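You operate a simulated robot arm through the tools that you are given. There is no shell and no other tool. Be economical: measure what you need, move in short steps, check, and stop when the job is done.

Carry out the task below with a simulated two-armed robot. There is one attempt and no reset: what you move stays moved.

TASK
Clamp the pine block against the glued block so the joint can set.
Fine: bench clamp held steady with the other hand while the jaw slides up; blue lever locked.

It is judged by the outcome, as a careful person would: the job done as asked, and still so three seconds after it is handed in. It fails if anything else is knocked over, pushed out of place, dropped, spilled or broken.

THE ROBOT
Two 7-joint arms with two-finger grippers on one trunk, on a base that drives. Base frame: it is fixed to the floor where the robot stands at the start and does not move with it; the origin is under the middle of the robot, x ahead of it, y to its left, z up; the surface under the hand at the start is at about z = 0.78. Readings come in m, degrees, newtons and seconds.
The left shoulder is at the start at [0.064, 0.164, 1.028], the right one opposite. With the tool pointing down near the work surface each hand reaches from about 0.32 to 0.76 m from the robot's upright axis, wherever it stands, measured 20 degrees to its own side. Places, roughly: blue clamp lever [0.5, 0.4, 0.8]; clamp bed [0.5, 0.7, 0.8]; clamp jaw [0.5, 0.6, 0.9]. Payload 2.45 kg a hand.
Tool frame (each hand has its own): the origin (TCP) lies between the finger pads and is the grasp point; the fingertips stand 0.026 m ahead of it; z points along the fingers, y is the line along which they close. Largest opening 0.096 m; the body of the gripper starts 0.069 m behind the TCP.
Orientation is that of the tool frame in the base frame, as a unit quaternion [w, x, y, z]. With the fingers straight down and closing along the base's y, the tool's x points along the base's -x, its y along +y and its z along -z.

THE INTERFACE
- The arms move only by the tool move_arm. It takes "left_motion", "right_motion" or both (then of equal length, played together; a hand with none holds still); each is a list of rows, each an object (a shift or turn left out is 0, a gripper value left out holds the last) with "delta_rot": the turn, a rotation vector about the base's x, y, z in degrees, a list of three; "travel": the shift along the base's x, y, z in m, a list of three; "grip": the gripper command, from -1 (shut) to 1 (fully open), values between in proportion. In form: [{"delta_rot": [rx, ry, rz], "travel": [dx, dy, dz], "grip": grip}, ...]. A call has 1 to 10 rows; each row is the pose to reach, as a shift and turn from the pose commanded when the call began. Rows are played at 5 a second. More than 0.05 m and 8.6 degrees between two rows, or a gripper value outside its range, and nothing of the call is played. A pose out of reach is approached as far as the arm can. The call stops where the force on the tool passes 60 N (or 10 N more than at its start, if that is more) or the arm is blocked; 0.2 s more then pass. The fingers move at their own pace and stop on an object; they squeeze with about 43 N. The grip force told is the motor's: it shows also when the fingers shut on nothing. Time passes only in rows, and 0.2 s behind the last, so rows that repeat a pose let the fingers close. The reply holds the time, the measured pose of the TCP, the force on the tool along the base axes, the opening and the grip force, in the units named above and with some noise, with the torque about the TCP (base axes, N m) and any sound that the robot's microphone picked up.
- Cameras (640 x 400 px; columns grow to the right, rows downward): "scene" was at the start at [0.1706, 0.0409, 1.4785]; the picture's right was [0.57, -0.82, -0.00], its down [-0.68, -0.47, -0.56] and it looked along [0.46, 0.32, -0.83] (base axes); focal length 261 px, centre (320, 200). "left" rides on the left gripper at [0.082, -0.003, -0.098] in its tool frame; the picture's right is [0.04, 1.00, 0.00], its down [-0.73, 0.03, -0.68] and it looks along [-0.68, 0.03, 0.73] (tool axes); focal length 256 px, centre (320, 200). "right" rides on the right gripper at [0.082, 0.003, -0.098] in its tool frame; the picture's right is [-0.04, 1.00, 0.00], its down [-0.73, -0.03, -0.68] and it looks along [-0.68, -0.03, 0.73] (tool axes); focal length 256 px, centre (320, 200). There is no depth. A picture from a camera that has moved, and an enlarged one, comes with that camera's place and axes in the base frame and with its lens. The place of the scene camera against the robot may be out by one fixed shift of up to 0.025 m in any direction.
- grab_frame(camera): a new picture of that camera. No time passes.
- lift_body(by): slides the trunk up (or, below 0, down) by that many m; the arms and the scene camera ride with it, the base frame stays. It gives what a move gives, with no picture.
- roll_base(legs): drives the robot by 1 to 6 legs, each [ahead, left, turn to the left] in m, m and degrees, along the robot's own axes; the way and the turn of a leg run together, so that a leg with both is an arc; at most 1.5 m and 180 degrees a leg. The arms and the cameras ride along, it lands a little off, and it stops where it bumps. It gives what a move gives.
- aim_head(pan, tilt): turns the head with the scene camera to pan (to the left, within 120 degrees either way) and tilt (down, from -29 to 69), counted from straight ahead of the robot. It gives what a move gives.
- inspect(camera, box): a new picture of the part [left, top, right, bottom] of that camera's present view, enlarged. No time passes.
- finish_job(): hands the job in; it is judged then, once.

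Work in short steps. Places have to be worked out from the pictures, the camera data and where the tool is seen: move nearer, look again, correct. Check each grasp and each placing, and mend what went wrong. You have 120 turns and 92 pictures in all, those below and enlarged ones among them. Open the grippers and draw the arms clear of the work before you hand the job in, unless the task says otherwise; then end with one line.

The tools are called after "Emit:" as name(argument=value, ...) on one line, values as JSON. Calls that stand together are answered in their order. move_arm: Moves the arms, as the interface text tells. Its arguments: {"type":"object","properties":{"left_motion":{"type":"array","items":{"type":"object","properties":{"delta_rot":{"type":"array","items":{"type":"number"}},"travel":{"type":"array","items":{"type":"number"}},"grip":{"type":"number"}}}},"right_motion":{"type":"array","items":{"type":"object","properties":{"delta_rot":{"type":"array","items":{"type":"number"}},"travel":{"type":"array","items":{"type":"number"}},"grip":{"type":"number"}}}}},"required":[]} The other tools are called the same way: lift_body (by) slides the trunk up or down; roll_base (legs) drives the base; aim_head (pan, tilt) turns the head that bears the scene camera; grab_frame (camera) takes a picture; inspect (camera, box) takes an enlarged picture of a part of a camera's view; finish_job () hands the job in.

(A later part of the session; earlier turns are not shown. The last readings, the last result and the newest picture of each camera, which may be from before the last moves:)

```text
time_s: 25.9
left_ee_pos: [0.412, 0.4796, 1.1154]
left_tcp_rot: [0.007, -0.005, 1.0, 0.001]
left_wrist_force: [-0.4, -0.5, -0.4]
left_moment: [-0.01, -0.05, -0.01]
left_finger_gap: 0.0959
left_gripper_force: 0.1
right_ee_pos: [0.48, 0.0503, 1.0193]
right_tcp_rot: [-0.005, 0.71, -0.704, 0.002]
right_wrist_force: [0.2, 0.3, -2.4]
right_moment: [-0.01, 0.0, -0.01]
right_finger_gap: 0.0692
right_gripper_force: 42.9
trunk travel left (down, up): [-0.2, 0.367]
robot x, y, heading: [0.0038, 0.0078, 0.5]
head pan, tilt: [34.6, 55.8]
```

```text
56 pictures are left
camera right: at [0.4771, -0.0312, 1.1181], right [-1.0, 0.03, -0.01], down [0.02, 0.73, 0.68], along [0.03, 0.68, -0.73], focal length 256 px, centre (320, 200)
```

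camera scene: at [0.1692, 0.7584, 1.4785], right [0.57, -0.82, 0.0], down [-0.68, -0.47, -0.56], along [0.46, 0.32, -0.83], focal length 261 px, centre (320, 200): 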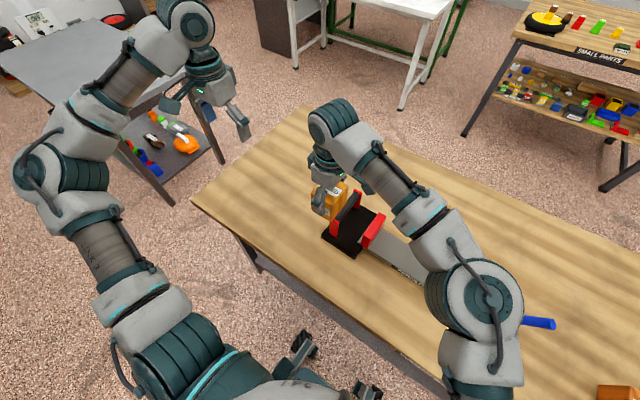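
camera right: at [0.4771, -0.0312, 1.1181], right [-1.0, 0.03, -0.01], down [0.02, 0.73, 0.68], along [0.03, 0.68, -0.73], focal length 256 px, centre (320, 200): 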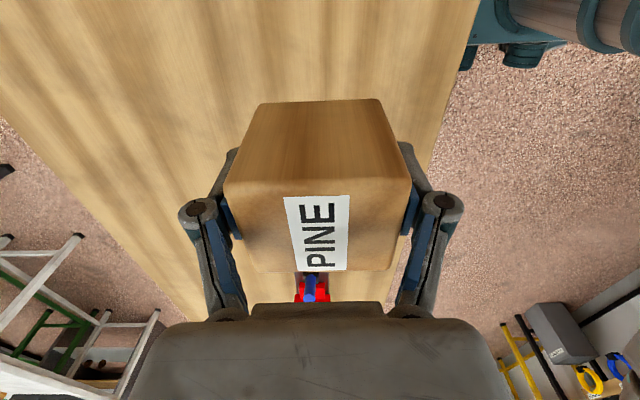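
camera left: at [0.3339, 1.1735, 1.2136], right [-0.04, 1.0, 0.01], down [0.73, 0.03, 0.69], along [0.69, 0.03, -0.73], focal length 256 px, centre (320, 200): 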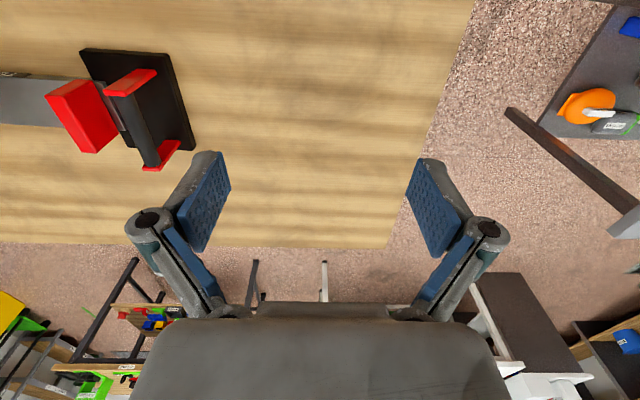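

PINE is gripped (gap 0.069). I'll raise it a little and drive back left.

Emit:
move_arm(right_motion=[{"travel": [0.02, 0, 0.03]}, {"travel": [0.04, 0, 0.04]}])

Emit:
roll_base(legs=[[0, 0.68, 0]])

Emit:
move_arm(right_motion=[{"travel": [0, 0, 0]}, {"travel": [0, 0, 0]}, {"travel": [0, 0, 0]}])

Emit:
grab_frame(camera="right")

Emit:
grab_frame(camera="scene")

```text
time_s: 26.5
left_ee_pos: [0.4149, 0.4763, 1.1156]
left_tcp_rot: [0.006, -0.004, 1.0, 0.002]
left_wrist_force: [-0.8, -0.2, 0.3]
left_moment: [-0.02, 0.0, 0.03]
left_finger_gap: 0.0959
left_gripper_force: 0.1
right_ee_pos: [0.5222, 0.0462, 1.0569]
right_tcp_rot: [-0.005, 0.71, -0.704, 0.0]
right_wrist_force: [0.6, -0.3, -1.6]
right_moment: [-0.02, 0.02, 0.02]
right_finger_gap: 0.0693
right_gripper_force: 42.8
trunk travel left (down, up): [-0.2, 0.367]
robot x, y, heading: [0.0018, 0.0076, 0.3]
head pan, tilt: [34.6, 55.8]
```

```text
time_s: 30.3
left_ee_pos: [0.4159, 1.1433, 1.1198]
left_tcp_rot: [0.007, 0.0, 1.0, 0.007]
left_wrist_force: [-0.9, 0.1, -0.2]
left_moment: [0.04, 0.02, -0.03]
left_finger_gap: 0.0957
left_gripper_force: 0.1
right_ee_pos: [0.5191, 0.7116, 1.0583]
right_tcp_rot: [0.008, -0.706, 0.708, 0.003]
right_wrist_force: [0.0, -0.2, -2.0]
right_moment: [-0.03, 0.05, 0.0]
right_finger_gap: 0.0695
right_gripper_force: 43.1
trunk travel left (down, up): [-0.2, 0.367]
robot x, y, heading: [-0.0, 0.6893, 0.0]
head pan, tilt: [34.6, 55.8]
```

```text
time_s: 31.1
left_ee_pos: [0.4127, 1.1424, 1.1221]
left_tcp_rot: [0.009, 0.001, 1.0, 0.006]
left_wrist_force: [-0.4, -0.3, -0.2]
left_moment: [0.03, 0.02, 0.0]
left_finger_gap: 0.0963
left_gripper_force: 0.1
right_ee_pos: [0.515, 0.7105, 1.061]
right_tcp_rot: [0.009, -0.707, 0.708, 0.0]
right_wrist_force: [0.2, -0.7, -1.3]
right_moment: [0.0, 0.01, -0.04]
right_finger_gap: 0.0695
right_gripper_force: 43.0
trunk travel left (down, up): [-0.2, 0.367]
robot x, y, heading: [0.0022, 0.6881, 0.0]
head pan, tilt: [34.6, 55.8]
```

```text
55 pictures are left
camera right: at [0.5113, 0.6287, 1.1586], right [-1.0, 0.04, -0.01], down [0.02, 0.72, 0.69], along [0.04, 0.69, -0.72], focal length 256 px, centre (320, 200)
```

right: 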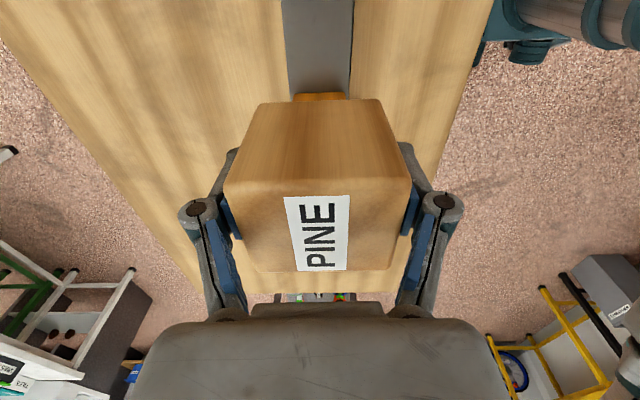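

```text
54 pictures are left
camera scene: at [0.1715, 0.7247, 1.4787], right [0.57, -0.82, 0.0], down [-0.68, -0.47, -0.56], along [0.46, 0.32, -0.83], focal length 261 px, centre (320, 200)
```

scene: 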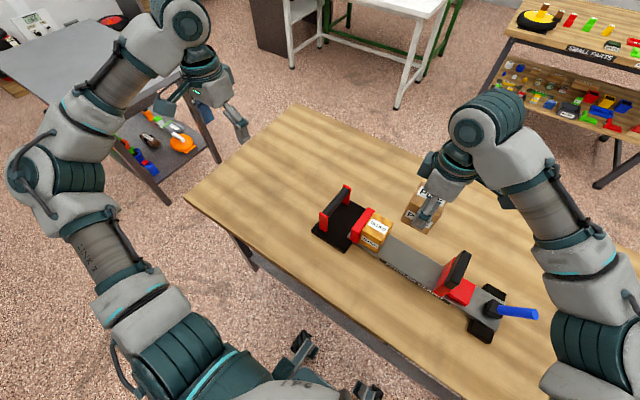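

Bed centre is again x 0.522, and GLUED's free face is at about y 0.761. I'll lower PINE at y about 0.715, stopping slightly above the bed.

Emit:
move_arm(right_motion=[{"travel": [0.006, 0.0, -0.04]}, {"travel": [0.006, 0.0, -0.085]}, {"travel": [0.006, 0.0, -0.13]}, {"travel": [0.006, 0.0, -0.175]}, {"travel": [0.006, 0.0, -0.193]}, {"travel": [0.006, 0.0, -0.193]}])

Emit:
grab_frame(camera="right")

Emit:
inspect(camera="scene", box=[330, 180, 490, 300])

```text
time_s: 32.5
left_ee_pos: [0.4122, 1.151, 1.1178]
left_tcp_rot: [0.008, 0.001, 1.0, 0.003]
left_wrist_force: [-1.3, 0.1, -0.3]
left_moment: [0.04, -0.03, 0.03]
left_finger_gap: 0.0961
left_gripper_force: 0.0
right_ee_pos: [0.5226, 0.7183, 0.8697]
right_tcp_rot: [0.007, -0.707, 0.708, -0.002]
right_wrist_force: [-0.8, 0.1, -0.8]
right_moment: [-0.03, -0.01, -0.03]
right_finger_gap: 0.0693
right_gripper_force: 43.5
trunk travel left (down, up): [-0.2, 0.367]
robot x, y, heading: [-0.0013, 0.6887, 0.1]
head pan, tilt: [34.6, 55.8]
```

```text
53 pictures are left
camera right: at [0.5192, 0.6371, 0.9671], right [-1.0, 0.04, -0.01], down [0.02, 0.73, 0.69], along [0.04, 0.68, -0.73], focal length 256 px, centre (320, 200)
```

right: 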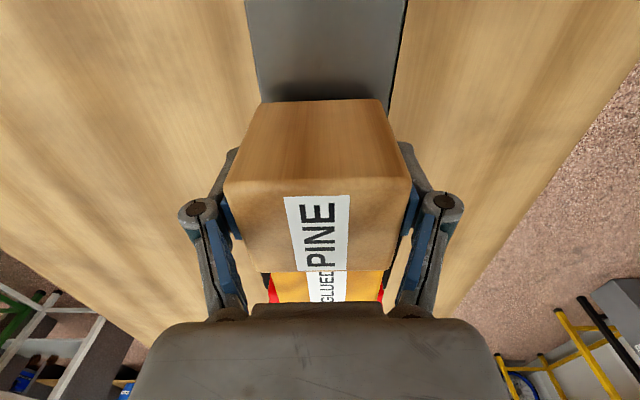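

```text
3.33 times, centred on (410, 240) of scene
camera zoom: at [0.1716, 0.7339, 1.4784], right [0.57, -0.82, 0.0], down [-0.68, -0.47, -0.56], along [0.46, 0.32, -0.83], focal length 870 px, centre (20, 67)
```

zoom: 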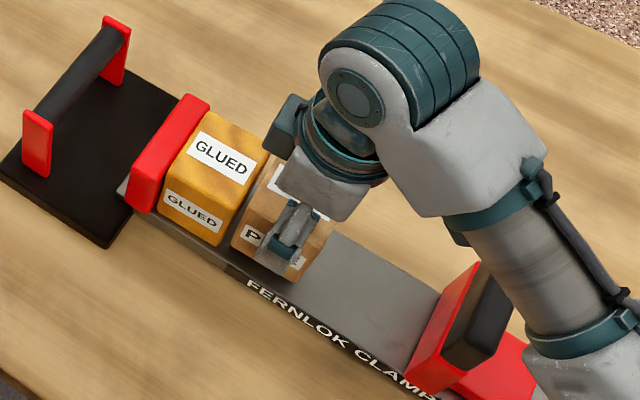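

Gap to GLUED looks about 1 cm. I'll lower in small steps onto the bed.

Emit:
move_arm(right_motion=[{"travel": [-0.002, 0, -0.005]}, {"travel": [-0.002, 0, -0.009]}, {"travel": [-0.002, 0, -0.012]}, {"travel": [-0.002, 0, -0.012]}])

```text
time_s: 33.5
left_ee_pos: [0.4126, 1.1488, 1.1197]
left_tcp_rot: [0.008, 0.001, 1.0, 0.004]
left_wrist_force: [-0.9, -0.1, 0.1]
left_moment: [0.01, 0.0, 0.05]
left_finger_gap: 0.0961
left_gripper_force: 0.0
right_ee_pos: [0.5195, 0.7174, 0.8566]
right_tcp_rot: [0.008, -0.707, 0.707, -0.001]
right_wrist_force: [-0.1, -0.4, -2.7]
right_moment: [-0.04, -0.01, 0.02]
right_finger_gap: 0.0695
right_gripper_force: 43.0
trunk travel left (down, up): [-0.2, 0.367]
robot x, y, heading: [0.0015, 0.6867, 0.1]
head pan, tilt: [34.6, 55.8]
```

Emit:
move_arm(right_motion=[{"travel": [0, 0, -0.002]}, {"travel": [0, 0, -0.004]}, {"travel": [0, 0, -0.004]}])

```text
time_s: 34.3
left_ee_pos: [0.4106, 1.1481, 1.1202]
left_tcp_rot: [0.01, 0.001, 1.0, 0.005]
left_wrist_force: [0.0, -0.6, -0.3]
left_moment: [0.0, -0.01, 0.0]
left_finger_gap: 0.0961
left_gripper_force: 0.1
right_ee_pos: [0.5203, 0.7157, 0.8555]
right_tcp_rot: [0.011, -0.705, 0.709, -0.003]
right_wrist_force: [12.3, -1.2, 32.3]
right_moment: [0.11, -0.2, -0.03]
right_finger_gap: 0.0694
right_gripper_force: 42.8
trunk travel left (down, up): [-0.2, 0.367]
robot x, y, heading: [0.0006, 0.6911, -0.0]
head pan, tilt: [34.6, 55.8]
```

In contact with 32 N, so I'll ease up 3 mm and slide toward GLUED.

Emit:
move_arm(right_motion=[{"travel": [0, 0, 0.003]}, {"travel": [0, 0.004, 0.003]}, {"travel": [0, 0.007, 0.003]}, {"travel": [0, 0.007, 0.003]}])

Emit:
grab_frame(camera="right")

Emit:
inspect(camera="scene", box=[350, 200, 430, 260])

```text
time_s: 35.3
left_ee_pos: [0.4101, 1.147, 1.1197]
left_tcp_rot: [0.009, 0.001, 1.0, 0.005]
left_wrist_force: [-1.0, 0.2, 0.2]
left_moment: [0.02, -0.02, -0.01]
left_finger_gap: 0.0961
left_gripper_force: 0.1
right_ee_pos: [0.5176, 0.723, 0.8553]
right_tcp_rot: [0.007, -0.707, 0.708, -0.001]
right_wrist_force: [-2.3, -8.8, 21.6]
right_moment: [-0.32, 0.3, 0.11]
right_finger_gap: 0.0694
right_gripper_force: 43.2
trunk travel left (down, up): [-0.2, 0.367]
robot x, y, heading: [0.003, 0.688, -0.0]
head pan, tilt: [34.6, 55.8]
```

```text
51 pictures are left
camera right: at [0.5135, 0.6406, 0.9536], right [-1.0, 0.04, -0.01], down [0.02, 0.73, 0.69], along [0.04, 0.69, -0.73], focal length 256 px, centre (320, 200)
```

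right: 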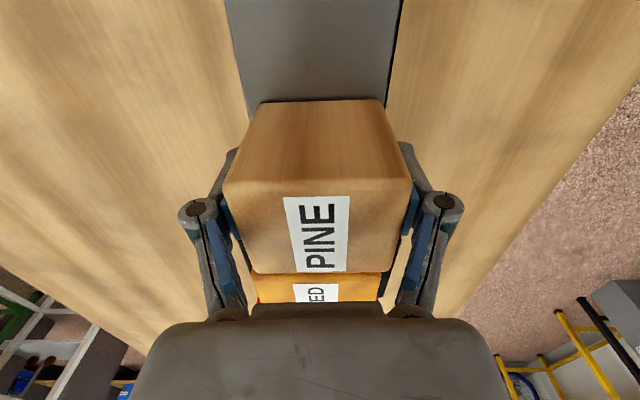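

```text
6.67 times, centred on (390, 230) of scene
camera zoom: at [0.1673, 0.7261, 1.4792], right [0.57, -0.82, 0.0], down [-0.68, -0.47, -0.56], along [0.46, 0.32, -0.83], focal length 1739 px, centre (-147, 0)
```

zoom: 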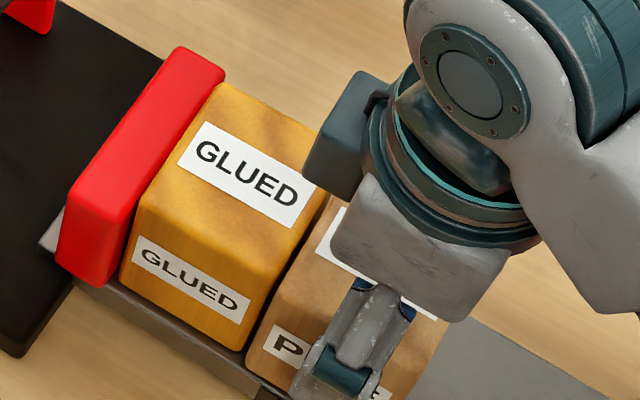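

PINE is aligned with only a couple of mm to GLUED, and the jaw will close that. I'll release and lift.

Emit:
move_arm(right_motion=[{"travel": [0, 0.002, 0.002]}, {"travel": [0, 0.002, 0.002], "grip": 1}, {"travel": [0, 0.002, 0.002], "grip": 1}, {"travel": [0, 0.002, 0.05], "grip": 1}, {"travel": [0, 0, 0.1], "grip": 1}, {"travel": [0, -0.02, 0.14], "grip": 1}, {"travel": [0, -0.06, 0.16], "grip": 1}])

Emit:
grab_frame(camera="right")

Emit:
grab_frame(camera="scene")

```text
time_s: 36.9
left_ee_pos: [0.4102, 1.1454, 1.12]
left_tcp_rot: [0.01, 0.001, 1.0, 0.006]
left_wrist_force: [-1.1, -0.4, -0.9]
left_moment: [0.03, 0.0, 0.01]
left_finger_gap: 0.096
left_gripper_force: 0.1
right_ee_pos: [0.5175, 0.6647, 1.017]
right_tcp_rot: [0.009, -0.706, 0.708, 0.0]
right_wrist_force: [0.2, -0.2, 0.3]
right_moment: [0.04, 0.05, 0.02]
right_finger_gap: 0.0958
right_gripper_force: 0.0
trunk travel left (down, up): [-0.2, 0.367]
robot x, y, heading: [0.0012, 0.6877, 0.1]
head pan, tilt: [34.6, 55.8]
```

```text
49 pictures are left
camera right: at [0.5141, 0.5815, 1.1144], right [-1.0, 0.04, -0.01], down [0.02, 0.73, 0.69], along [0.04, 0.69, -0.73], focal length 256 px, centre (320, 200)
```

right: 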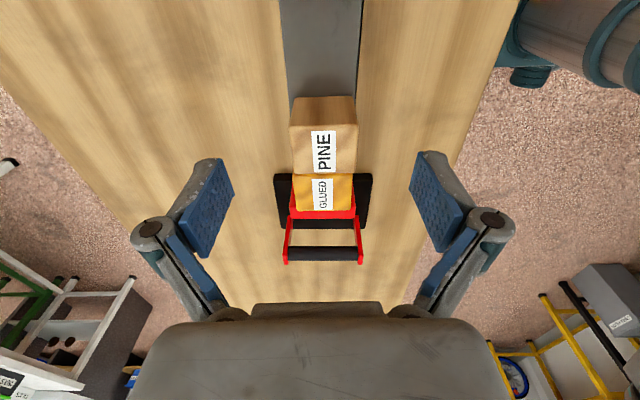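

```text
48 pictures are left
camera scene: at [0.1706, 0.7271, 1.4787], right [0.57, -0.82, 0.0], down [-0.68, -0.47, -0.56], along [0.46, 0.32, -0.83], focal length 261 px, centre (320, 200)
```

scene: 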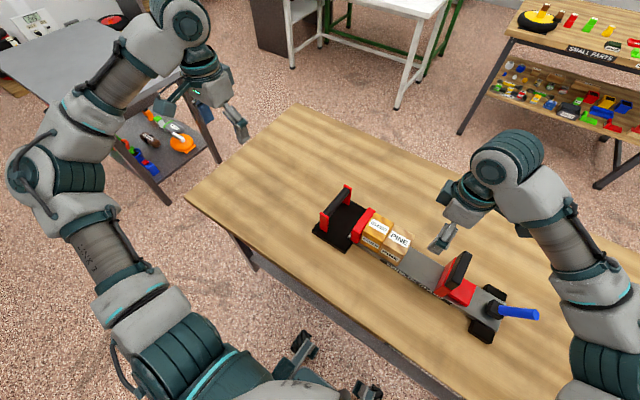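

Both blocks are set. Next I'll rotate the right gripper back to closing along y, and bring the left hand over the handle, which I estimate at (0.525, 0.92, 0.885).

Emit:
move_arm(right_motion=[{"delta_rot": [0, 0, -8.5], "travel": [0, -0.01, 0.005]}, {"delta_rot": [0, 0, -17], "travel": [0, -0.02, 0.01]}, {"delta_rot": [0, 0, -25.5], "travel": [0, -0.03, 0.015]}, {"delta_rot": [0, 0, -34], "travel": [0, -0.04, 0.02]}, {"delta_rot": [0, 0, -42.5], "travel": [0, -0.05, 0.02]}, {"delta_rot": [0, 0, -51], "travel": [0, -0.06, 0.02]}, {"delta_rot": [0, 0, -59.5], "travel": [0, -0.07, 0.02]}, {"delta_rot": [0, 0, -68], "travel": [0, -0.07, 0.02]}, {"delta_rot": [0, 0, -76.5], "travel": [0, -0.07, 0.02]}, {"delta_rot": [0, 0, -85], "travel": [0, -0.07, 0.02]}], left_motion=[{"travel": [0.012, -0.022, -0.009]}, {"travel": [0.023, -0.044, -0.018]}, {"travel": [0.035, -0.066, -0.027]}, {"travel": [0.046, -0.088, -0.036]}, {"travel": [0.058, -0.11, -0.045]}, {"travel": [0.07, -0.132, -0.054]}, {"travel": [0.081, -0.154, -0.063]}, {"travel": [0.092, -0.176, -0.072]}, {"travel": [0.104, -0.198, -0.081]}, {"travel": [0.115, -0.22, -0.09]}])

Emit:
grab_frame(camera="left")

Emit:
grab_frame(camera="right")

```text
time_s: 39.1
left_ee_pos: [0.5273, 0.9254, 1.0283]
left_tcp_rot: [0.008, 0.001, 1.0, 0.005]
left_wrist_force: [-1.0, -0.5, -0.5]
left_moment: [0.02, 0.01, 0.0]
left_finger_gap: 0.0961
left_gripper_force: 0.0
right_ee_pos: [0.5196, 0.5922, 1.0341]
right_tcp_rot: [0.005, -0.042, 0.999, -0.006]
right_wrist_force: [0.5, -0.2, 0.3]
right_moment: [0.05, 0.0, 0.01]
right_finger_gap: 0.0961
right_gripper_force: 0.0
trunk travel left (down, up): [-0.2, 0.367]
robot x, y, heading: [0.0018, 0.6932, -0.1]
head pan, tilt: [34.6, 55.8]
```

```text
47 pictures are left
camera left: at [0.4445, 0.9211, 1.1266], right [-0.04, 1.0, 0.01], down [0.72, 0.02, 0.69], along [0.69, 0.03, -0.72], focal length 256 px, centre (320, 200)
```

left: 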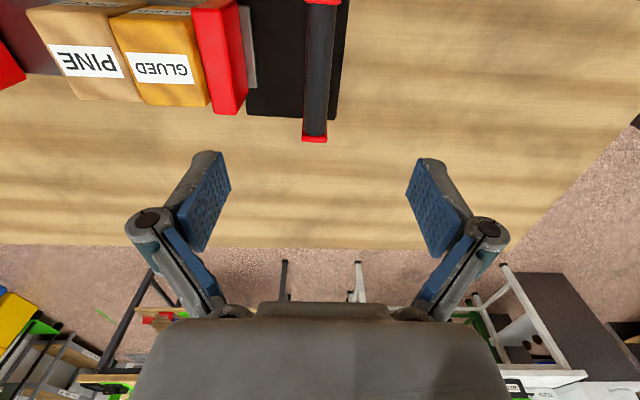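

```text
46 pictures are left
camera right: at [0.4379, 0.5906, 1.1326], right [-0.04, 1.0, -0.01], down [0.73, 0.04, 0.69], along [0.69, 0.02, -0.73], focal length 256 px, centre (320, 200)
```

right: 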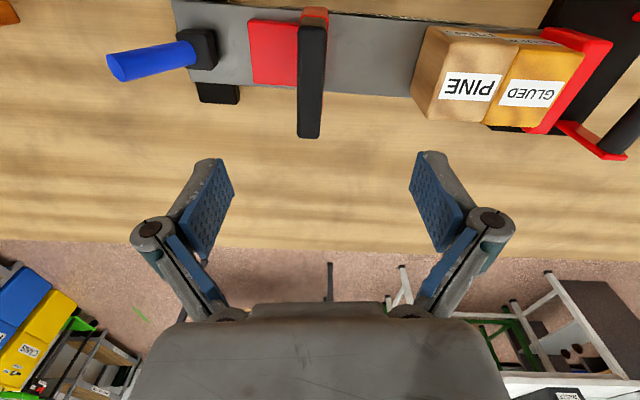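

The handle is well aligned in y. I'll zoom in on the sliding jaw and lever before descending.

Emit:
inspect(camera="right", box=[90, 0, 350, 160])

Emit:
inspect(camera="scene", box=[400, 230, 560, 350])

Emit:
move_arm(left_motion=[{"travel": [0, -0.002, -0.04], "grip": 0.3}, {"travel": [0, -0.002, -0.08], "grip": 0.3}, {"travel": [0, -0.002, -0.11], "grip": 0.3}])

Emit:
grab_frame(camera="left")

```text
2.46 times, centred on (220, 80) of right
camera zoom: at [0.4379, 0.5906, 1.1326], right [-0.04, 1.0, -0.01], down [0.73, 0.04, 0.69], along [0.69, 0.02, -0.73], focal length 630 px, centre (566, 495)
```

zoom: 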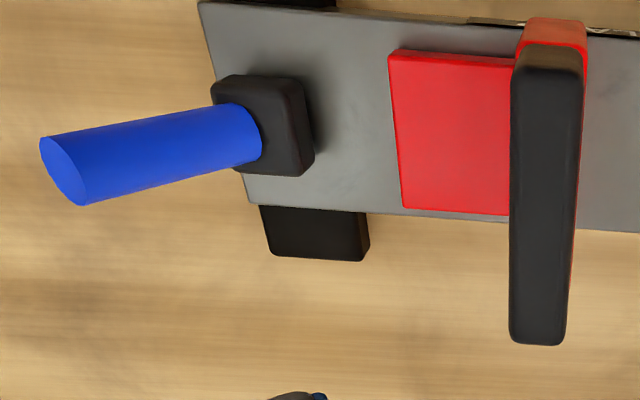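

```text
3.33 times, centred on (480, 290) of scene
camera zoom: at [0.1736, 0.7261, 1.4784], right [0.57, -0.82, 0.0], down [-0.68, -0.47, -0.56], along [0.46, 0.32, -0.83], focal length 870 px, centre (-213, -100)
```

zoom: 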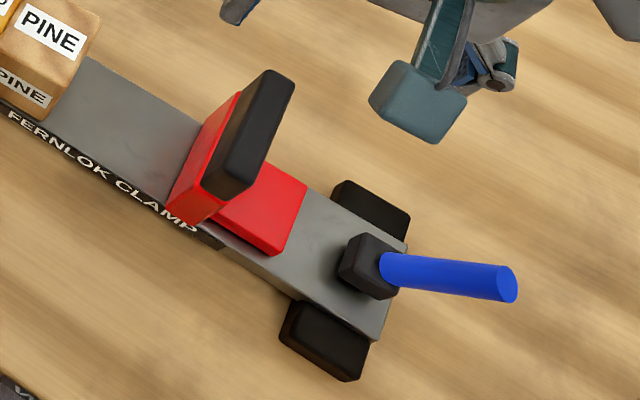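

```text
time_s: 39.9
left_ee_pos: [0.5285, 0.9247, 0.9181]
left_tcp_rot: [0.009, 0.001, 1.0, 0.004]
left_wrist_force: [-0.4, -0.9, -0.1]
left_moment: [0.02, -0.02, -0.02]
left_finger_gap: 0.0622
left_gripper_force: 0.0
right_ee_pos: [0.5191, 0.5942, 1.0356]
right_tcp_rot: [0.005, -0.042, 0.999, -0.007]
right_wrist_force: [0.6, -0.2, 0.5]
right_moment: [-0.01, -0.02, 0.02]
right_finger_gap: 0.0961
right_gripper_force: 0.1
trunk travel left (down, up): [-0.2, 0.367]
robot x, y, heading: [-0.0004, 0.6909, -0.0]
head pan, tilt: [34.6, 55.8]
```

```text
43 pictures are left
camera left: at [0.4451, 0.9208, 1.0152], right [-0.04, 1.0, 0.01], down [0.72, 0.02, 0.69], along [0.69, 0.03, -0.72], focal length 256 px, centre (320, 200)
```

left: 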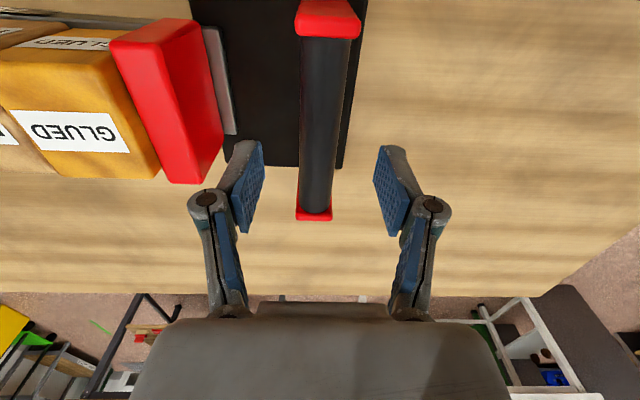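

The bar is centred between the fingers. I'll lower to z 0.886 and close.

Emit:
move_arm(left_motion=[{"travel": [-0.003, -0.001, -0.02], "grip": 0.3}, {"travel": [-0.003, -0.001, -0.032], "grip": 0.3}, {"travel": [-0.003, -0.001, -0.032], "grip": -1}, {"travel": [-0.003, -0.001, -0.032], "grip": -1}, {"travel": [-0.003, -0.001, -0.032], "grip": -1}])

Emit:
grab_frame(camera="left")

```text
time_s: 41.1
left_ee_pos: [0.5248, 0.9239, 0.8863]
left_tcp_rot: [0.01, 0.002, 1.0, 0.004]
left_wrist_force: [0.1, 2.9, 1.9]
left_moment: [0.04, -0.1, -1.09]
left_finger_gap: 0.0233
left_gripper_force: 43.2
right_ee_pos: [0.5193, 0.594, 1.0351]
right_tcp_rot: [0.005, -0.044, 0.999, -0.006]
right_wrist_force: [-0.1, -0.3, 0.4]
right_moment: [0.0, 0.0, -0.03]
right_finger_gap: 0.0961
right_gripper_force: 0.2
trunk travel left (down, up): [-0.2, 0.367]
robot x, y, heading: [0.0021, 0.6903, 0.4]
head pan, tilt: [34.6, 55.8]
```

```text
42 pictures are left
camera left: at [0.4411, 0.9201, 0.9842], right [-0.04, 1.0, 0.01], down [0.72, 0.02, 0.69], along [0.69, 0.03, -0.72], focal length 256 px, centre (320, 200)
```

left: 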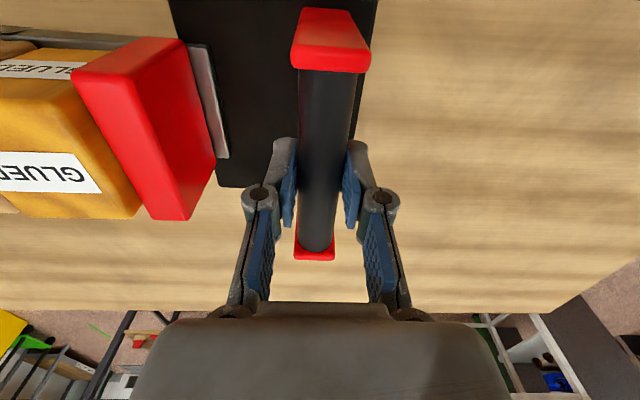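

The handle is held (gap 0.023, 43 N). The sliding jaw's black grip bar is about 0.02 thick, centred near (0.517, 0.583) and spanning z about 0.88–0.92. I'll align the right hand above it.

Emit:
move_arm(right_motion=[{"delta_rot": [0, 0, -5], "travel": [-0.001, -0.011, -0.02], "grip": 0.4}, {"delta_rot": [0, 0, -5], "travel": [-0.001, -0.011, -0.05], "grip": 0.4}, {"delta_rot": [0, 0, -5], "travel": [-0.001, -0.011, -0.08], "grip": 0.4}])

Emit:
grab_frame(camera="right")

```text
time_s: 41.9
left_ee_pos: [0.524, 0.9241, 0.8868]
left_tcp_rot: [0.009, 0.001, 1.0, 0.004]
left_wrist_force: [-2.1, 2.5, 0.6]
left_moment: [0.11, 0.0, -0.91]
left_finger_gap: 0.0231
left_gripper_force: 43.2
right_ee_pos: [0.5173, 0.582, 0.9535]
right_tcp_rot: [0.006, 0.001, 1.0, -0.007]
right_wrist_force: [0.3, 0.2, 0.9]
right_moment: [-0.03, -0.04, 0.0]
right_finger_gap: 0.0672
right_gripper_force: 0.1
trunk travel left (down, up): [-0.2, 0.367]
robot x, y, heading: [-0.0011, 0.6839, 0.0]
head pan, tilt: [34.6, 55.8]
```

```text
41 pictures are left
camera right: at [0.4359, 0.5872, 1.052], right [0.04, 1.0, -0.01], down [0.73, -0.02, 0.69], along [0.69, -0.04, -0.73], focal length 256 px, centre (320, 200)
```

right: 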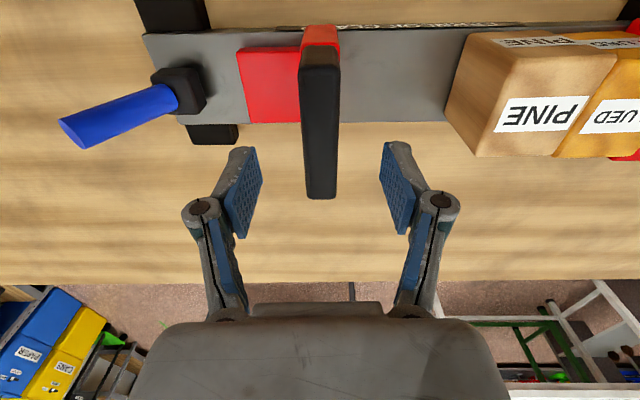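

The bar is centred between the fingers. I'll lower to z 0.908 and close.

Emit:
move_arm(right_motion=[{"travel": [0, 0, -0.025], "grip": 0.4}, {"travel": [0, 0, -0.045], "grip": 0.4}, {"travel": [0, 0, -0.045], "grip": -1}, {"travel": [0, 0, -0.045], "grip": -1}, {"travel": [0, 0, -0.045], "grip": -1}])

Emit:
grab_frame(camera="right")

```text
time_s: 43.1
left_ee_pos: [0.5245, 0.9241, 0.8869]
left_tcp_rot: [0.009, 0.001, 1.0, 0.004]
left_wrist_force: [-3.9, -0.3, 0.4]
left_moment: [0.01, 0.09, -0.98]
left_finger_gap: 0.0233
left_gripper_force: 42.8
right_ee_pos: [0.5171, 0.581, 0.9086]
right_tcp_rot: [0.005, 0.002, 1.0, -0.008]
right_wrist_force: [1.1, 2.3, 2.3]
right_moment: [0.16, -0.31, -1.14]
right_finger_gap: 0.0213
right_gripper_force: 42.3
trunk travel left (down, up): [-0.2, 0.367]
robot x, y, heading: [0.0006, 0.6915, 0.1]
head pan, tilt: [34.6, 55.8]
```

```text
40 pictures are left
camera right: at [0.4357, 0.5876, 1.0074], right [0.04, 1.0, -0.01], down [0.73, -0.02, 0.69], along [0.69, -0.04, -0.73], focal length 256 px, centre (320, 200)
```

right: 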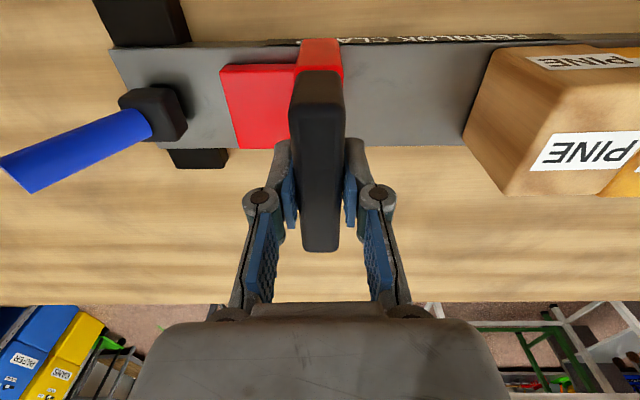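

Gripped on the jaw bar. I'll try a short slide of 30 mm while the left hand holds the handle.

Emit:
move_arm(right_motion=[{"travel": [0, 0.01, 0]}, {"travel": [0, 0.02, 0]}, {"travel": [0, 0.03, 0]}], left_motion=[{"travel": [0, 0, 0]}, {"travel": [0, 0, 0]}, {"travel": [0, 0, 0]}])

Emit:
grab_frame(camera="right")

```text
time_s: 43.9
left_ee_pos: [0.5231, 0.9242, 0.8863]
left_tcp_rot: [0.009, 0.001, 1.0, 0.005]
left_wrist_force: [-10.3, 10.2, 0.9]
left_moment: [0.1, 0.02, -1.04]
left_finger_gap: 0.0231
left_gripper_force: 42.7
right_ee_pos: [0.5176, 0.6118, 0.9093]
right_tcp_rot: [0.006, 0.001, 1.0, -0.007]
right_wrist_force: [11.6, -10.7, 3.8]
right_moment: [-0.15, -0.32, -1.07]
right_finger_gap: 0.0217
right_gripper_force: 43.3
trunk travel left (down, up): [-0.2, 0.367]
robot x, y, heading: [-0.001, 0.6864, -0.2]
head pan, tilt: [34.6, 55.8]
```

```text
39 pictures are left
camera right: at [0.4364, 0.617, 1.0074], right [0.04, 1.0, -0.01], down [0.73, -0.02, 0.69], along [0.69, -0.04, -0.73], focal length 256 px, centre (320, 200)
```

right: 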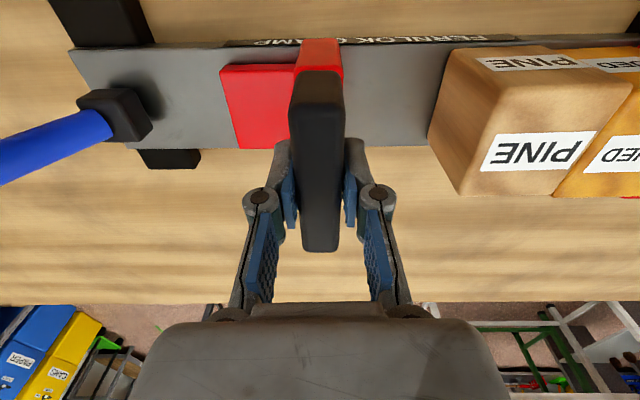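

The jaw slides freely, and the small opposing x forces suggest the bed has a slight skew. I'll continue with a small +x compensation.

Emit:
move_arm(right_motion=[{"travel": [0.001, 0.01, 0]}, {"travel": [0.0015, 0.02, 0]}, {"travel": [0.002, 0.03, 0]}, {"travel": [0.002, 0.04, 0]}], left_motion=[{"travel": [0, 0, 0]}, {"travel": [0, 0, 0]}, {"travel": [0, 0, 0]}, {"travel": [0, 0, 0]}])

Emit:
grab_frame(camera="right")

```text
time_s: 44.9
left_ee_pos: [0.5235, 0.9239, 0.8859]
left_tcp_rot: [0.009, 0.001, 1.0, 0.004]
left_wrist_force: [-6.9, 11.4, -1.2]
left_moment: [0.08, 0.59, -1.03]
left_finger_gap: 0.023
left_gripper_force: 43.2
right_ee_pos: [0.518, 0.6545, 0.9094]
right_tcp_rot: [0.005, 0.001, 1.0, -0.008]
right_wrist_force: [9.9, -11.1, 8.4]
right_moment: [-0.15, -0.21, -0.97]
right_finger_gap: 0.0215
right_gripper_force: 43.0
trunk travel left (down, up): [-0.2, 0.367]
robot x, y, heading: [0.0052, 0.6905, -0.1]
head pan, tilt: [34.6, 55.8]
```

```text
38 pictures are left
camera right: at [0.4374, 0.6587, 1.0074], right [0.04, 1.0, -0.01], down [0.73, -0.02, 0.69], along [0.69, -0.04, -0.73], focal length 256 px, centre (320, 200)
```

right: 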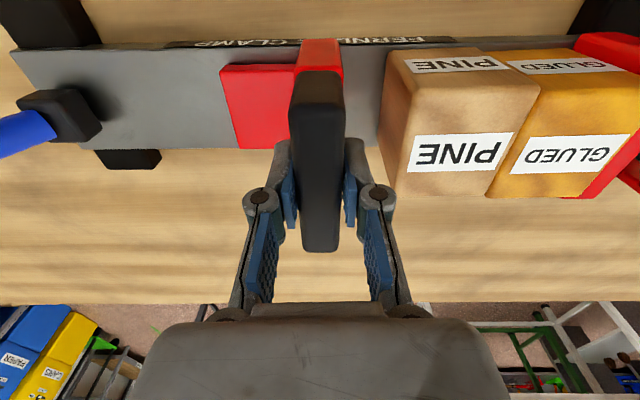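

About 25–28 mm remain to PINE. I'll move 18 mm more, then go in fine steps.

Emit:
move_arm(right_motion=[{"travel": [0.001, 0.009, 0]}, {"travel": [0.002, 0.018, 0]}, {"travel": [0.002, 0.022, 0]}], left_motion=[{"travel": [0, 0, 0]}, {"travel": [0, 0, 0]}, {"travel": [0, 0, 0]}])

Emit:
grab_frame(camera="right")

```text
time_s: 45.7
left_ee_pos: [0.5232, 0.9242, 0.8871]
left_tcp_rot: [0.01, 0.001, 1.0, 0.004]
left_wrist_force: [-2.5, 10.1, -1.0]
left_moment: [0.08, -0.28, -0.75]
left_finger_gap: 0.023
left_gripper_force: 43.1
right_ee_pos: [0.5221, 0.6755, 0.9097]
right_tcp_rot: [0.004, 0.0, 1.0, -0.007]
right_wrist_force: [-2.8, -10.0, 10.5]
right_moment: [-0.13, 0.41, -0.59]
right_finger_gap: 0.0214
right_gripper_force: 42.4
trunk travel left (down, up): [-0.2, 0.367]
robot x, y, heading: [0.0032, 0.6872, 0.1]
head pan, tilt: [34.6, 55.8]
```

```text
37 pictures are left
camera right: at [0.4391, 0.6808, 1.0075], right [0.04, 1.0, -0.01], down [0.73, -0.02, 0.69], along [0.69, -0.04, -0.73], focal length 256 px, centre (320, 200)
```

right: 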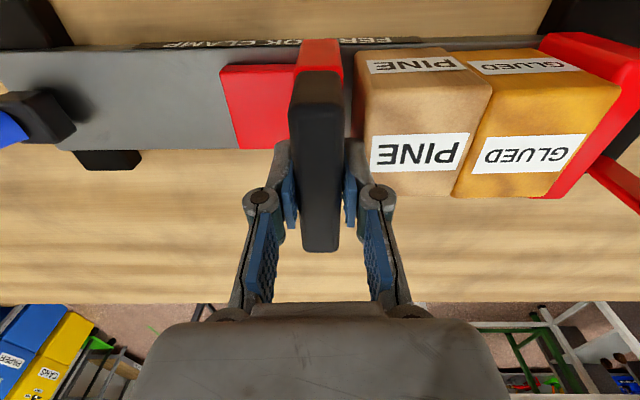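

My +y fingertip (z about 0.883) would skim PINE's top at about 0.881. I'll open, raise 10 mm and regrip higher before the final push.

Emit:
move_arm(right_motion=[{"travel": [0, 0, 0], "grip": -0.2}, {"travel": [0, 0, 0.0], "grip": -0.2}, {"travel": [0, 0, 0.01], "grip": -0.2}, {"travel": [0, 0, 0.01], "grip": -1}, {"travel": [0, 0, 0.01], "grip": -1}, {"travel": [0, 0, 0.01], "grip": -1}], left_motion=[{"travel": [0, 0, 0]}, {"travel": [0, 0, 0]}, {"travel": [0, 0, 0]}, {"travel": [0, 0, 0]}, {"travel": [0, 0, 0]}, {"travel": [0, 0, 0]}])

Emit:
move_arm(right_motion=[{"travel": [0, 0.004, 0]}, {"travel": [0, 0.007, 0]}, {"travel": [0, 0.009, 0]}], left_motion=[{"travel": [0, 0, 0]}, {"travel": [0, 0, 0]}, {"travel": [0, 0, 0]}])

Emit:
grab_frame(camera="right")

```text
time_s: 47.1
left_ee_pos: [0.5249, 0.9239, 0.8868]
left_tcp_rot: [0.009, 0.001, 1.0, 0.005]
left_wrist_force: [-2.5, -2.4, -0.3]
left_moment: [-0.08, -0.33, -0.71]
left_finger_gap: 0.0231
left_gripper_force: 42.7
right_ee_pos: [0.523, 0.6743, 0.9179]
right_tcp_rot: [0.006, 0.001, 1.0, -0.007]
right_wrist_force: [1.5, 4.0, 0.5]
right_moment: [0.19, 0.11, -0.82]
right_finger_gap: 0.0214
right_gripper_force: 43.2
trunk travel left (down, up): [-0.2, 0.367]
robot x, y, heading: [-0.0036, 0.6904, 0.1]
head pan, tilt: [34.6, 55.8]
```

```text
time_s: 47.9
left_ee_pos: [0.5248, 0.9237, 0.8853]
left_tcp_rot: [0.009, 0.0, 1.0, 0.005]
left_wrist_force: [-3.3, 8.4, -0.2]
left_moment: [0.2, 0.25, -0.63]
left_finger_gap: 0.0229
left_gripper_force: 43.1
right_ee_pos: [0.5223, 0.6825, 0.9178]
right_tcp_rot: [0.006, 0.003, 1.0, -0.007]
right_wrist_force: [2.5, -11.1, 1.1]
right_moment: [-0.24, -0.6, -0.78]
right_finger_gap: 0.0214
right_gripper_force: 43.2
trunk travel left (down, up): [-0.2, 0.367]
robot x, y, heading: [-0.0021, 0.6892, 0.1]
head pan, tilt: [34.6, 55.8]
```

```text
36 pictures are left
camera right: at [0.4412, 0.6885, 1.0169], right [0.04, 1.0, -0.01], down [0.73, -0.02, 0.69], along [0.69, -0.04, -0.73], focal length 256 px, centre (320, 200)
```

right: 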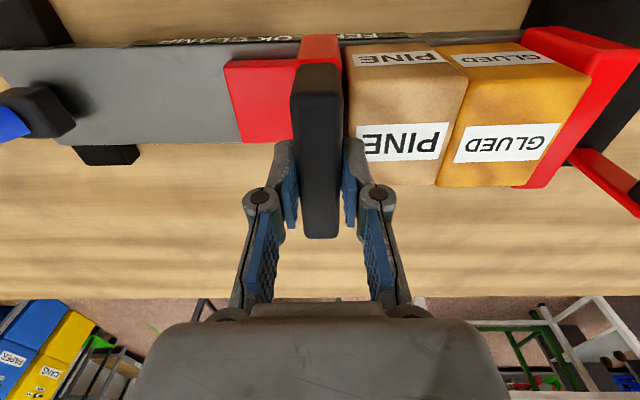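

The jaw is nearly touching PINE, and sliding friction is about 10 N. I'll push on in 2 mm steps and watch the force rise.

Emit:
move_arm(right_motion=[{"travel": [0, 0.002, 0]}, {"travel": [0, 0.004, 0]}, {"travel": [0, 0.004, 0]}], left_motion=[{"travel": [0, 0, 0]}, {"travel": [0, 0, 0]}, {"travel": [0, 0, 0]}])

Emit:
inspect(camera="right", box=[220, 20, 640, 220])

```text
time_s: 48.7
left_ee_pos: [0.5234, 0.9247, 0.8872]
left_tcp_rot: [0.009, 0.001, 1.0, 0.005]
left_wrist_force: [-8.3, 11.0, 2.4]
left_moment: [0.15, 0.36, -0.76]
left_finger_gap: 0.0229
left_gripper_force: 43.0
right_ee_pos: [0.521, 0.6869, 0.9188]
right_tcp_rot: [0.005, 0.002, 1.0, -0.007]
right_wrist_force: [7.6, -13.5, 0.0]
right_moment: [-0.16, -0.45, -0.73]
right_finger_gap: 0.0214
right_gripper_force: 43.2
trunk travel left (down, up): [-0.2, 0.367]
robot x, y, heading: [-0.0017, 0.6927, -0.0]
head pan, tilt: [34.6, 55.8]
```

```text
1.52 times, centred on (430, 120) of right
camera zoom: at [0.4411, 0.6924, 1.017], right [0.04, 1.0, -0.01], down [0.73, -0.02, 0.69], along [0.69, -0.04, -0.73], focal length 390 px, centre (152, 322)
```

zoom: 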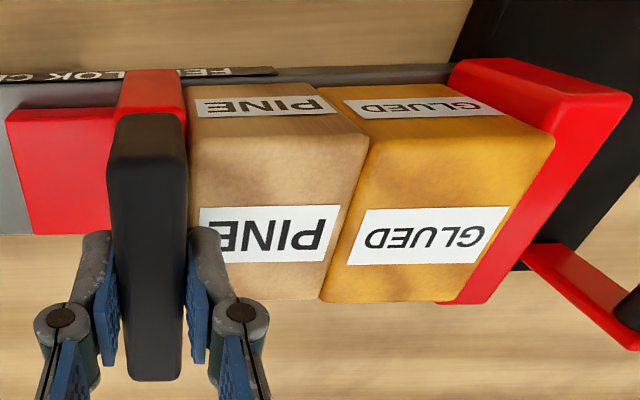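

Everything is now very close together with a slight force rise. I'll continue by fine steps until the force clearly climbs.

Emit:
move_arm(right_motion=[{"travel": [0, 0.0015, 0]}, {"travel": [0, 0.003, 0]}, {"travel": [0, 0.003, 0]}], left_motion=[{"travel": [0, 0, 0]}, {"travel": [0, 0, 0]}, {"travel": [0, 0, 0]}])

```text
time_s: 49.5
left_ee_pos: [0.524, 0.9253, 0.8867]
left_tcp_rot: [0.009, -0.001, 1.0, 0.007]
left_wrist_force: [-6.9, 28.2, 1.5]
left_moment: [0.26, -0.29, -1.03]
left_finger_gap: 0.0231
left_gripper_force: 42.5
right_ee_pos: [0.5209, 0.6876, 0.9205]
right_tcp_rot: [0.004, 0.003, 1.0, -0.008]
right_wrist_force: [6.8, -31.3, -0.4]
right_moment: [-0.46, -0.37, -0.82]
right_finger_gap: 0.0215
right_gripper_force: 43.7
trunk travel left (down, up): [-0.2, 0.367]
robot x, y, heading: [0.0013, 0.6887, -0.1]
head pan, tilt: [34.6, 55.8]
```

The force rose to 31 N with no further motion, so the jaw is firmly against PINE and GLUED. I'll add a touch more, release, lift the right hand and look at the lever while the left keeps holding.

Emit:
move_arm(right_motion=[{"travel": [0, 0.001, 0]}, {"travel": [0, 0.001, 0], "grip": -0.2}, {"travel": [0, 0.0, 0], "grip": -0.2}, {"travel": [0, 0, 0.04], "grip": -0.2}, {"travel": [0, 0, 0.08], "grip": 0}, {"travel": [0, -0.04, 0.1], "grip": 0}, {"travel": [0, -0.085, 0.1], "grip": 0}, {"travel": [-0.01, -0.13, 0.1], "grip": 0}, {"travel": [-0.02, -0.175, 0.1], "grip": 0}, {"travel": [-0.03, -0.21, 0.09], "grip": 0}], left_motion=[{"travel": [0, 0, 0]}, {"travel": [0, 0, 0]}, {"travel": [0, 0, 0]}, {"travel": [0, 0, 0]}, {"travel": [0, 0, 0]}, {"travel": [0, 0, 0]}, {"travel": [0, 0, 0]}, {"travel": [0, 0, 0]}, {"travel": [0, 0, 0]}, {"travel": [0, 0, 0]}])

Emit:
grab_frame(camera="right")

Emit:
inspect(camera="scene", box=[330, 200, 570, 360])

```text
time_s: 51.7
left_ee_pos: [0.524, 0.9242, 0.8869]
left_tcp_rot: [0.009, 0.0, 1.0, 0.005]
left_wrist_force: [-3.8, 2.1, 0.4]
left_moment: [0.07, -0.4, -0.4]
left_finger_gap: 0.0227
left_gripper_force: 43.0
right_ee_pos: [0.4917, 0.4801, 1.0117]
right_tcp_rot: [0.005, -0.001, 1.0, -0.006]
right_wrist_force: [0.6, -0.1, 0.1]
right_moment: [0.01, -0.01, 0.02]
right_finger_gap: 0.0478
right_gripper_force: 0.2
trunk travel left (down, up): [-0.2, 0.367]
robot x, y, heading: [-0.0008, 0.6903, -0.2]
head pan, tilt: [34.6, 55.8]
```

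```text
34 pictures are left
camera right: at [0.4095, 0.4852, 1.1082], right [0.04, 1.0, -0.01], down [0.73, -0.02, 0.69], along [0.69, -0.04, -0.73], focal length 256 px, centre (320, 200)
```

right: 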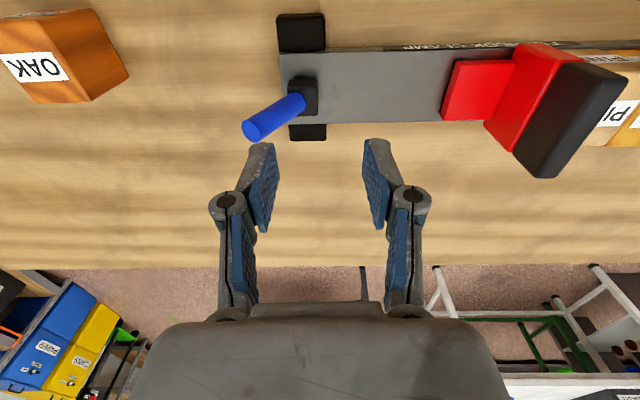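

```text
2.50 times, centred on (450, 280) of scene
camera zoom: at [0.172, 0.7257, 1.4785], right [0.57, -0.82, 0.0], down [-0.68, -0.47, -0.56], along [0.46, 0.32, -0.83], focal length 652 px, centre (-5, 0)
```

zoom: 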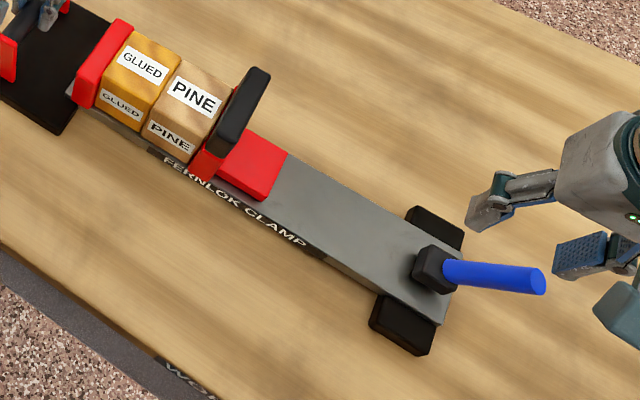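

Emit:
inspect(camera="right", box=[220, 0, 380, 160])

```text
2.50 times, centred on (300, 80) of right
camera zoom: at [0.4095, 0.4852, 1.1082], right [0.04, 1.0, -0.01], down [0.73, -0.02, 0.69], along [0.69, -0.04, -0.73], focal length 640 px, centre (370, 500)
```

zoom: 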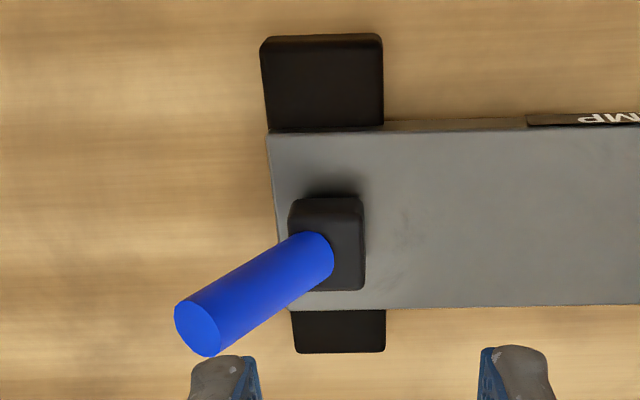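

The lever's pivot is near (0.516, 0.46, 0.83) and its tip near (0.516, 0.417, 0.90), leaning about 30° toward -y. I'll straddle it with half-open fingers, then nudge it gently to find which way it travels.

Emit:
move_arm(right_motion=[{"travel": [0.012, -0.03, -0.02], "grip": 0.3}, {"travel": [0.024, -0.052, -0.045], "grip": 0.3}, {"travel": [0.024, -0.052, -0.055], "grip": 0.3}])

Emit:
grab_frame(camera="right")

```text
time_s: 52.5
left_ee_pos: [0.5248, 0.9227, 0.886]
left_tcp_rot: [0.009, 0.001, 1.0, 0.005]
left_wrist_force: [-1.7, 0.7, -0.2]
left_moment: [0.11, 0.06, -0.61]
left_finger_gap: 0.0229
left_gripper_force: 43.1
right_ee_pos: [0.5171, 0.4263, 0.9549]
right_tcp_rot: [0.005, 0.001, 1.0, -0.006]
right_wrist_force: [0.3, 0.1, 0.2]
right_moment: [-0.01, -0.02, -0.03]
right_finger_gap: 0.0624
right_gripper_force: 0.0
trunk travel left (down, up): [-0.2, 0.367]
robot x, y, heading: [0.0003, 0.6895, 0.4]
head pan, tilt: [34.6, 55.8]
```

```text
31 pictures are left
camera right: at [0.4354, 0.4321, 1.0533], right [0.04, 1.0, -0.01], down [0.73, -0.02, 0.69], along [0.69, -0.04, -0.73], focal length 256 px, centre (320, 200)
```

right: 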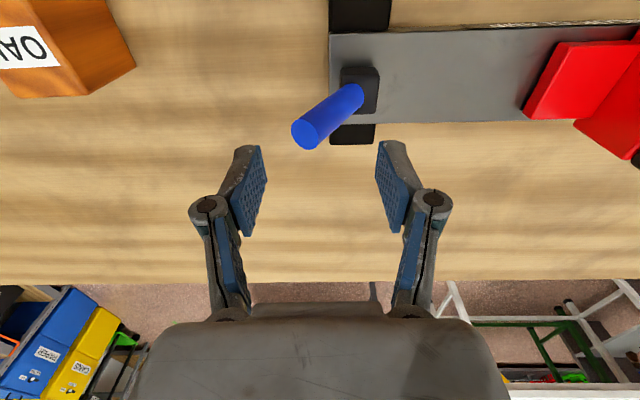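

The lever tip is between the fingers. I'll lower to z about 0.887.

Emit:
move_arm(right_motion=[{"travel": [0, 0, -0.03]}, {"travel": [0, 0, -0.06]}, {"travel": [0, 0, -0.068]}])

Emit:
grab_frame(camera="right")

```text
time_s: 53.3
left_ee_pos: [0.5242, 0.9237, 0.8866]
left_tcp_rot: [0.009, 0.001, 1.0, 0.005]
left_wrist_force: [-1.8, 0.1, -0.3]
left_moment: [0.04, 0.09, -0.6]
left_finger_gap: 0.0231
left_gripper_force: 43.1
right_ee_pos: [0.5172, 0.4274, 0.8857]
right_tcp_rot: [0.006, 0.001, 1.0, -0.007]
right_wrist_force: [-0.4, -0.8, 0.1]
right_moment: [-0.04, 0.01, -0.02]
right_finger_gap: 0.0621
right_gripper_force: 0.0
trunk travel left (down, up): [-0.2, 0.367]
robot x, y, heading: [0.0, 0.6921, 0.2]
head pan, tilt: [34.6, 55.8]
```

```text
30 pictures are left
camera right: at [0.4354, 0.4328, 0.9837], right [0.04, 1.0, -0.01], down [0.73, -0.02, 0.69], along [0.69, -0.04, -0.73], focal length 256 px, centre (320, 200)
```

right: 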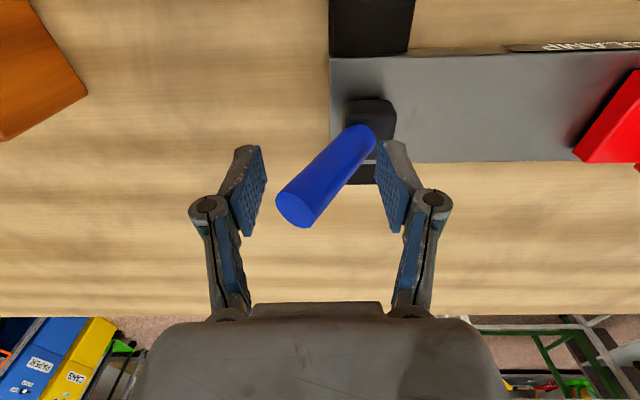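

The lever is caged. I'll nudge +y gently and watch force and motion.

Emit:
move_arm(right_motion=[{"travel": [0, 0.006, 0]}, {"travel": [0, 0.012, 0]}, {"travel": [0, 0.018, 0]}, {"travel": [0, 0.024, 0]}])

Emit:
grab_frame(camera="right")

```text
time_s: 54.3
left_ee_pos: [0.5249, 0.9221, 0.8855]
left_tcp_rot: [0.009, 0.001, 1.0, 0.005]
left_wrist_force: [-2.3, 0.8, -1.3]
left_moment: [-0.03, 0.05, -0.61]
left_finger_gap: 0.0233
left_gripper_force: 42.7
right_ee_pos: [0.5171, 0.452, 0.8863]
right_tcp_rot: [0.006, 0.001, 1.0, -0.006]
right_wrist_force: [-0.3, -1.2, 0.3]
right_moment: [0.03, 0.04, 0.0]
right_finger_gap: 0.0638
right_gripper_force: 1.2
trunk travel left (down, up): [-0.2, 0.367]
robot x, y, heading: [-0.0001, 0.6873, 0.1]
head pan, tilt: [34.6, 55.8]
```

```text
29 pictures are left
camera right: at [0.4347, 0.4574, 0.9846], right [0.04, 1.0, -0.01], down [0.73, -0.02, 0.69], along [0.69, -0.04, -0.73], focal length 256 px, centre (320, 200)
```

right: 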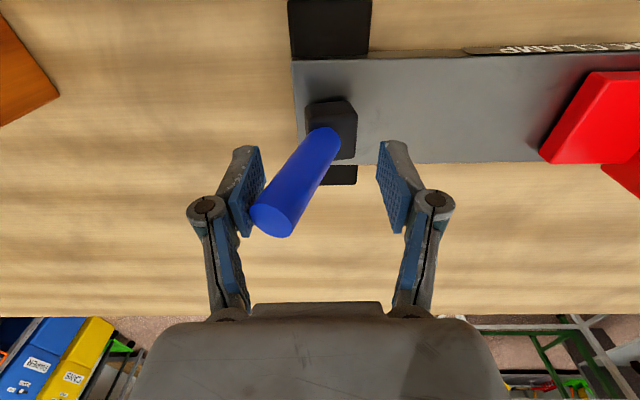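

Just touching. I'll continue +y.

Emit:
move_arm(right_motion=[{"travel": [0, 0.006, 0]}, {"travel": [0, 0.012, 0.001]}, {"travel": [0, 0.018, 0.002]}])

Emit:
grab_frame(camera="right")

```text
time_s: 55.1
left_ee_pos: [0.5246, 0.9228, 0.8873]
left_tcp_rot: [0.01, 0.001, 1.0, 0.006]
left_wrist_force: [-2.4, 0.6, -1.1]
left_moment: [-0.04, 0.16, -0.56]
left_finger_gap: 0.0227
left_gripper_force: 42.8
right_ee_pos: [0.5159, 0.4712, 0.8899]
right_tcp_rot: [0.003, 0.001, 1.0, -0.006]
right_wrist_force: [-1.0, -1.5, -0.2]
right_moment: [-0.01, 0.03, -0.06]
right_finger_gap: 0.0632
right_gripper_force: 0.6
trunk travel left (down, up): [-0.2, 0.367]
robot x, y, heading: [-0.0029, 0.6918, 0.4]
head pan, tilt: [34.6, 55.8]
```

```text
28 pictures are left
camera right: at [0.434, 0.4759, 0.987], right [0.04, 1.0, -0.01], down [0.73, -0.02, 0.69], along [0.69, -0.04, -0.73], focal length 256 px, centre (320, 200)
```

right: 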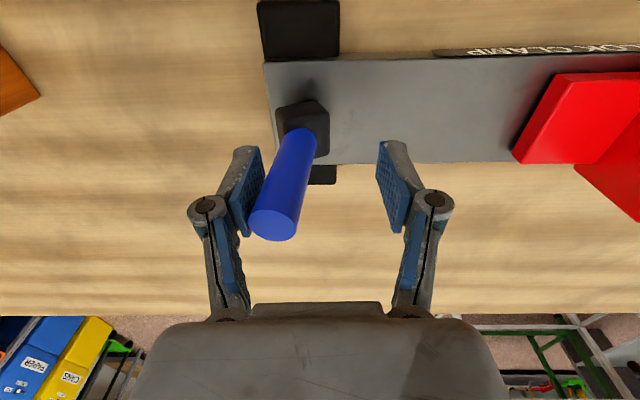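

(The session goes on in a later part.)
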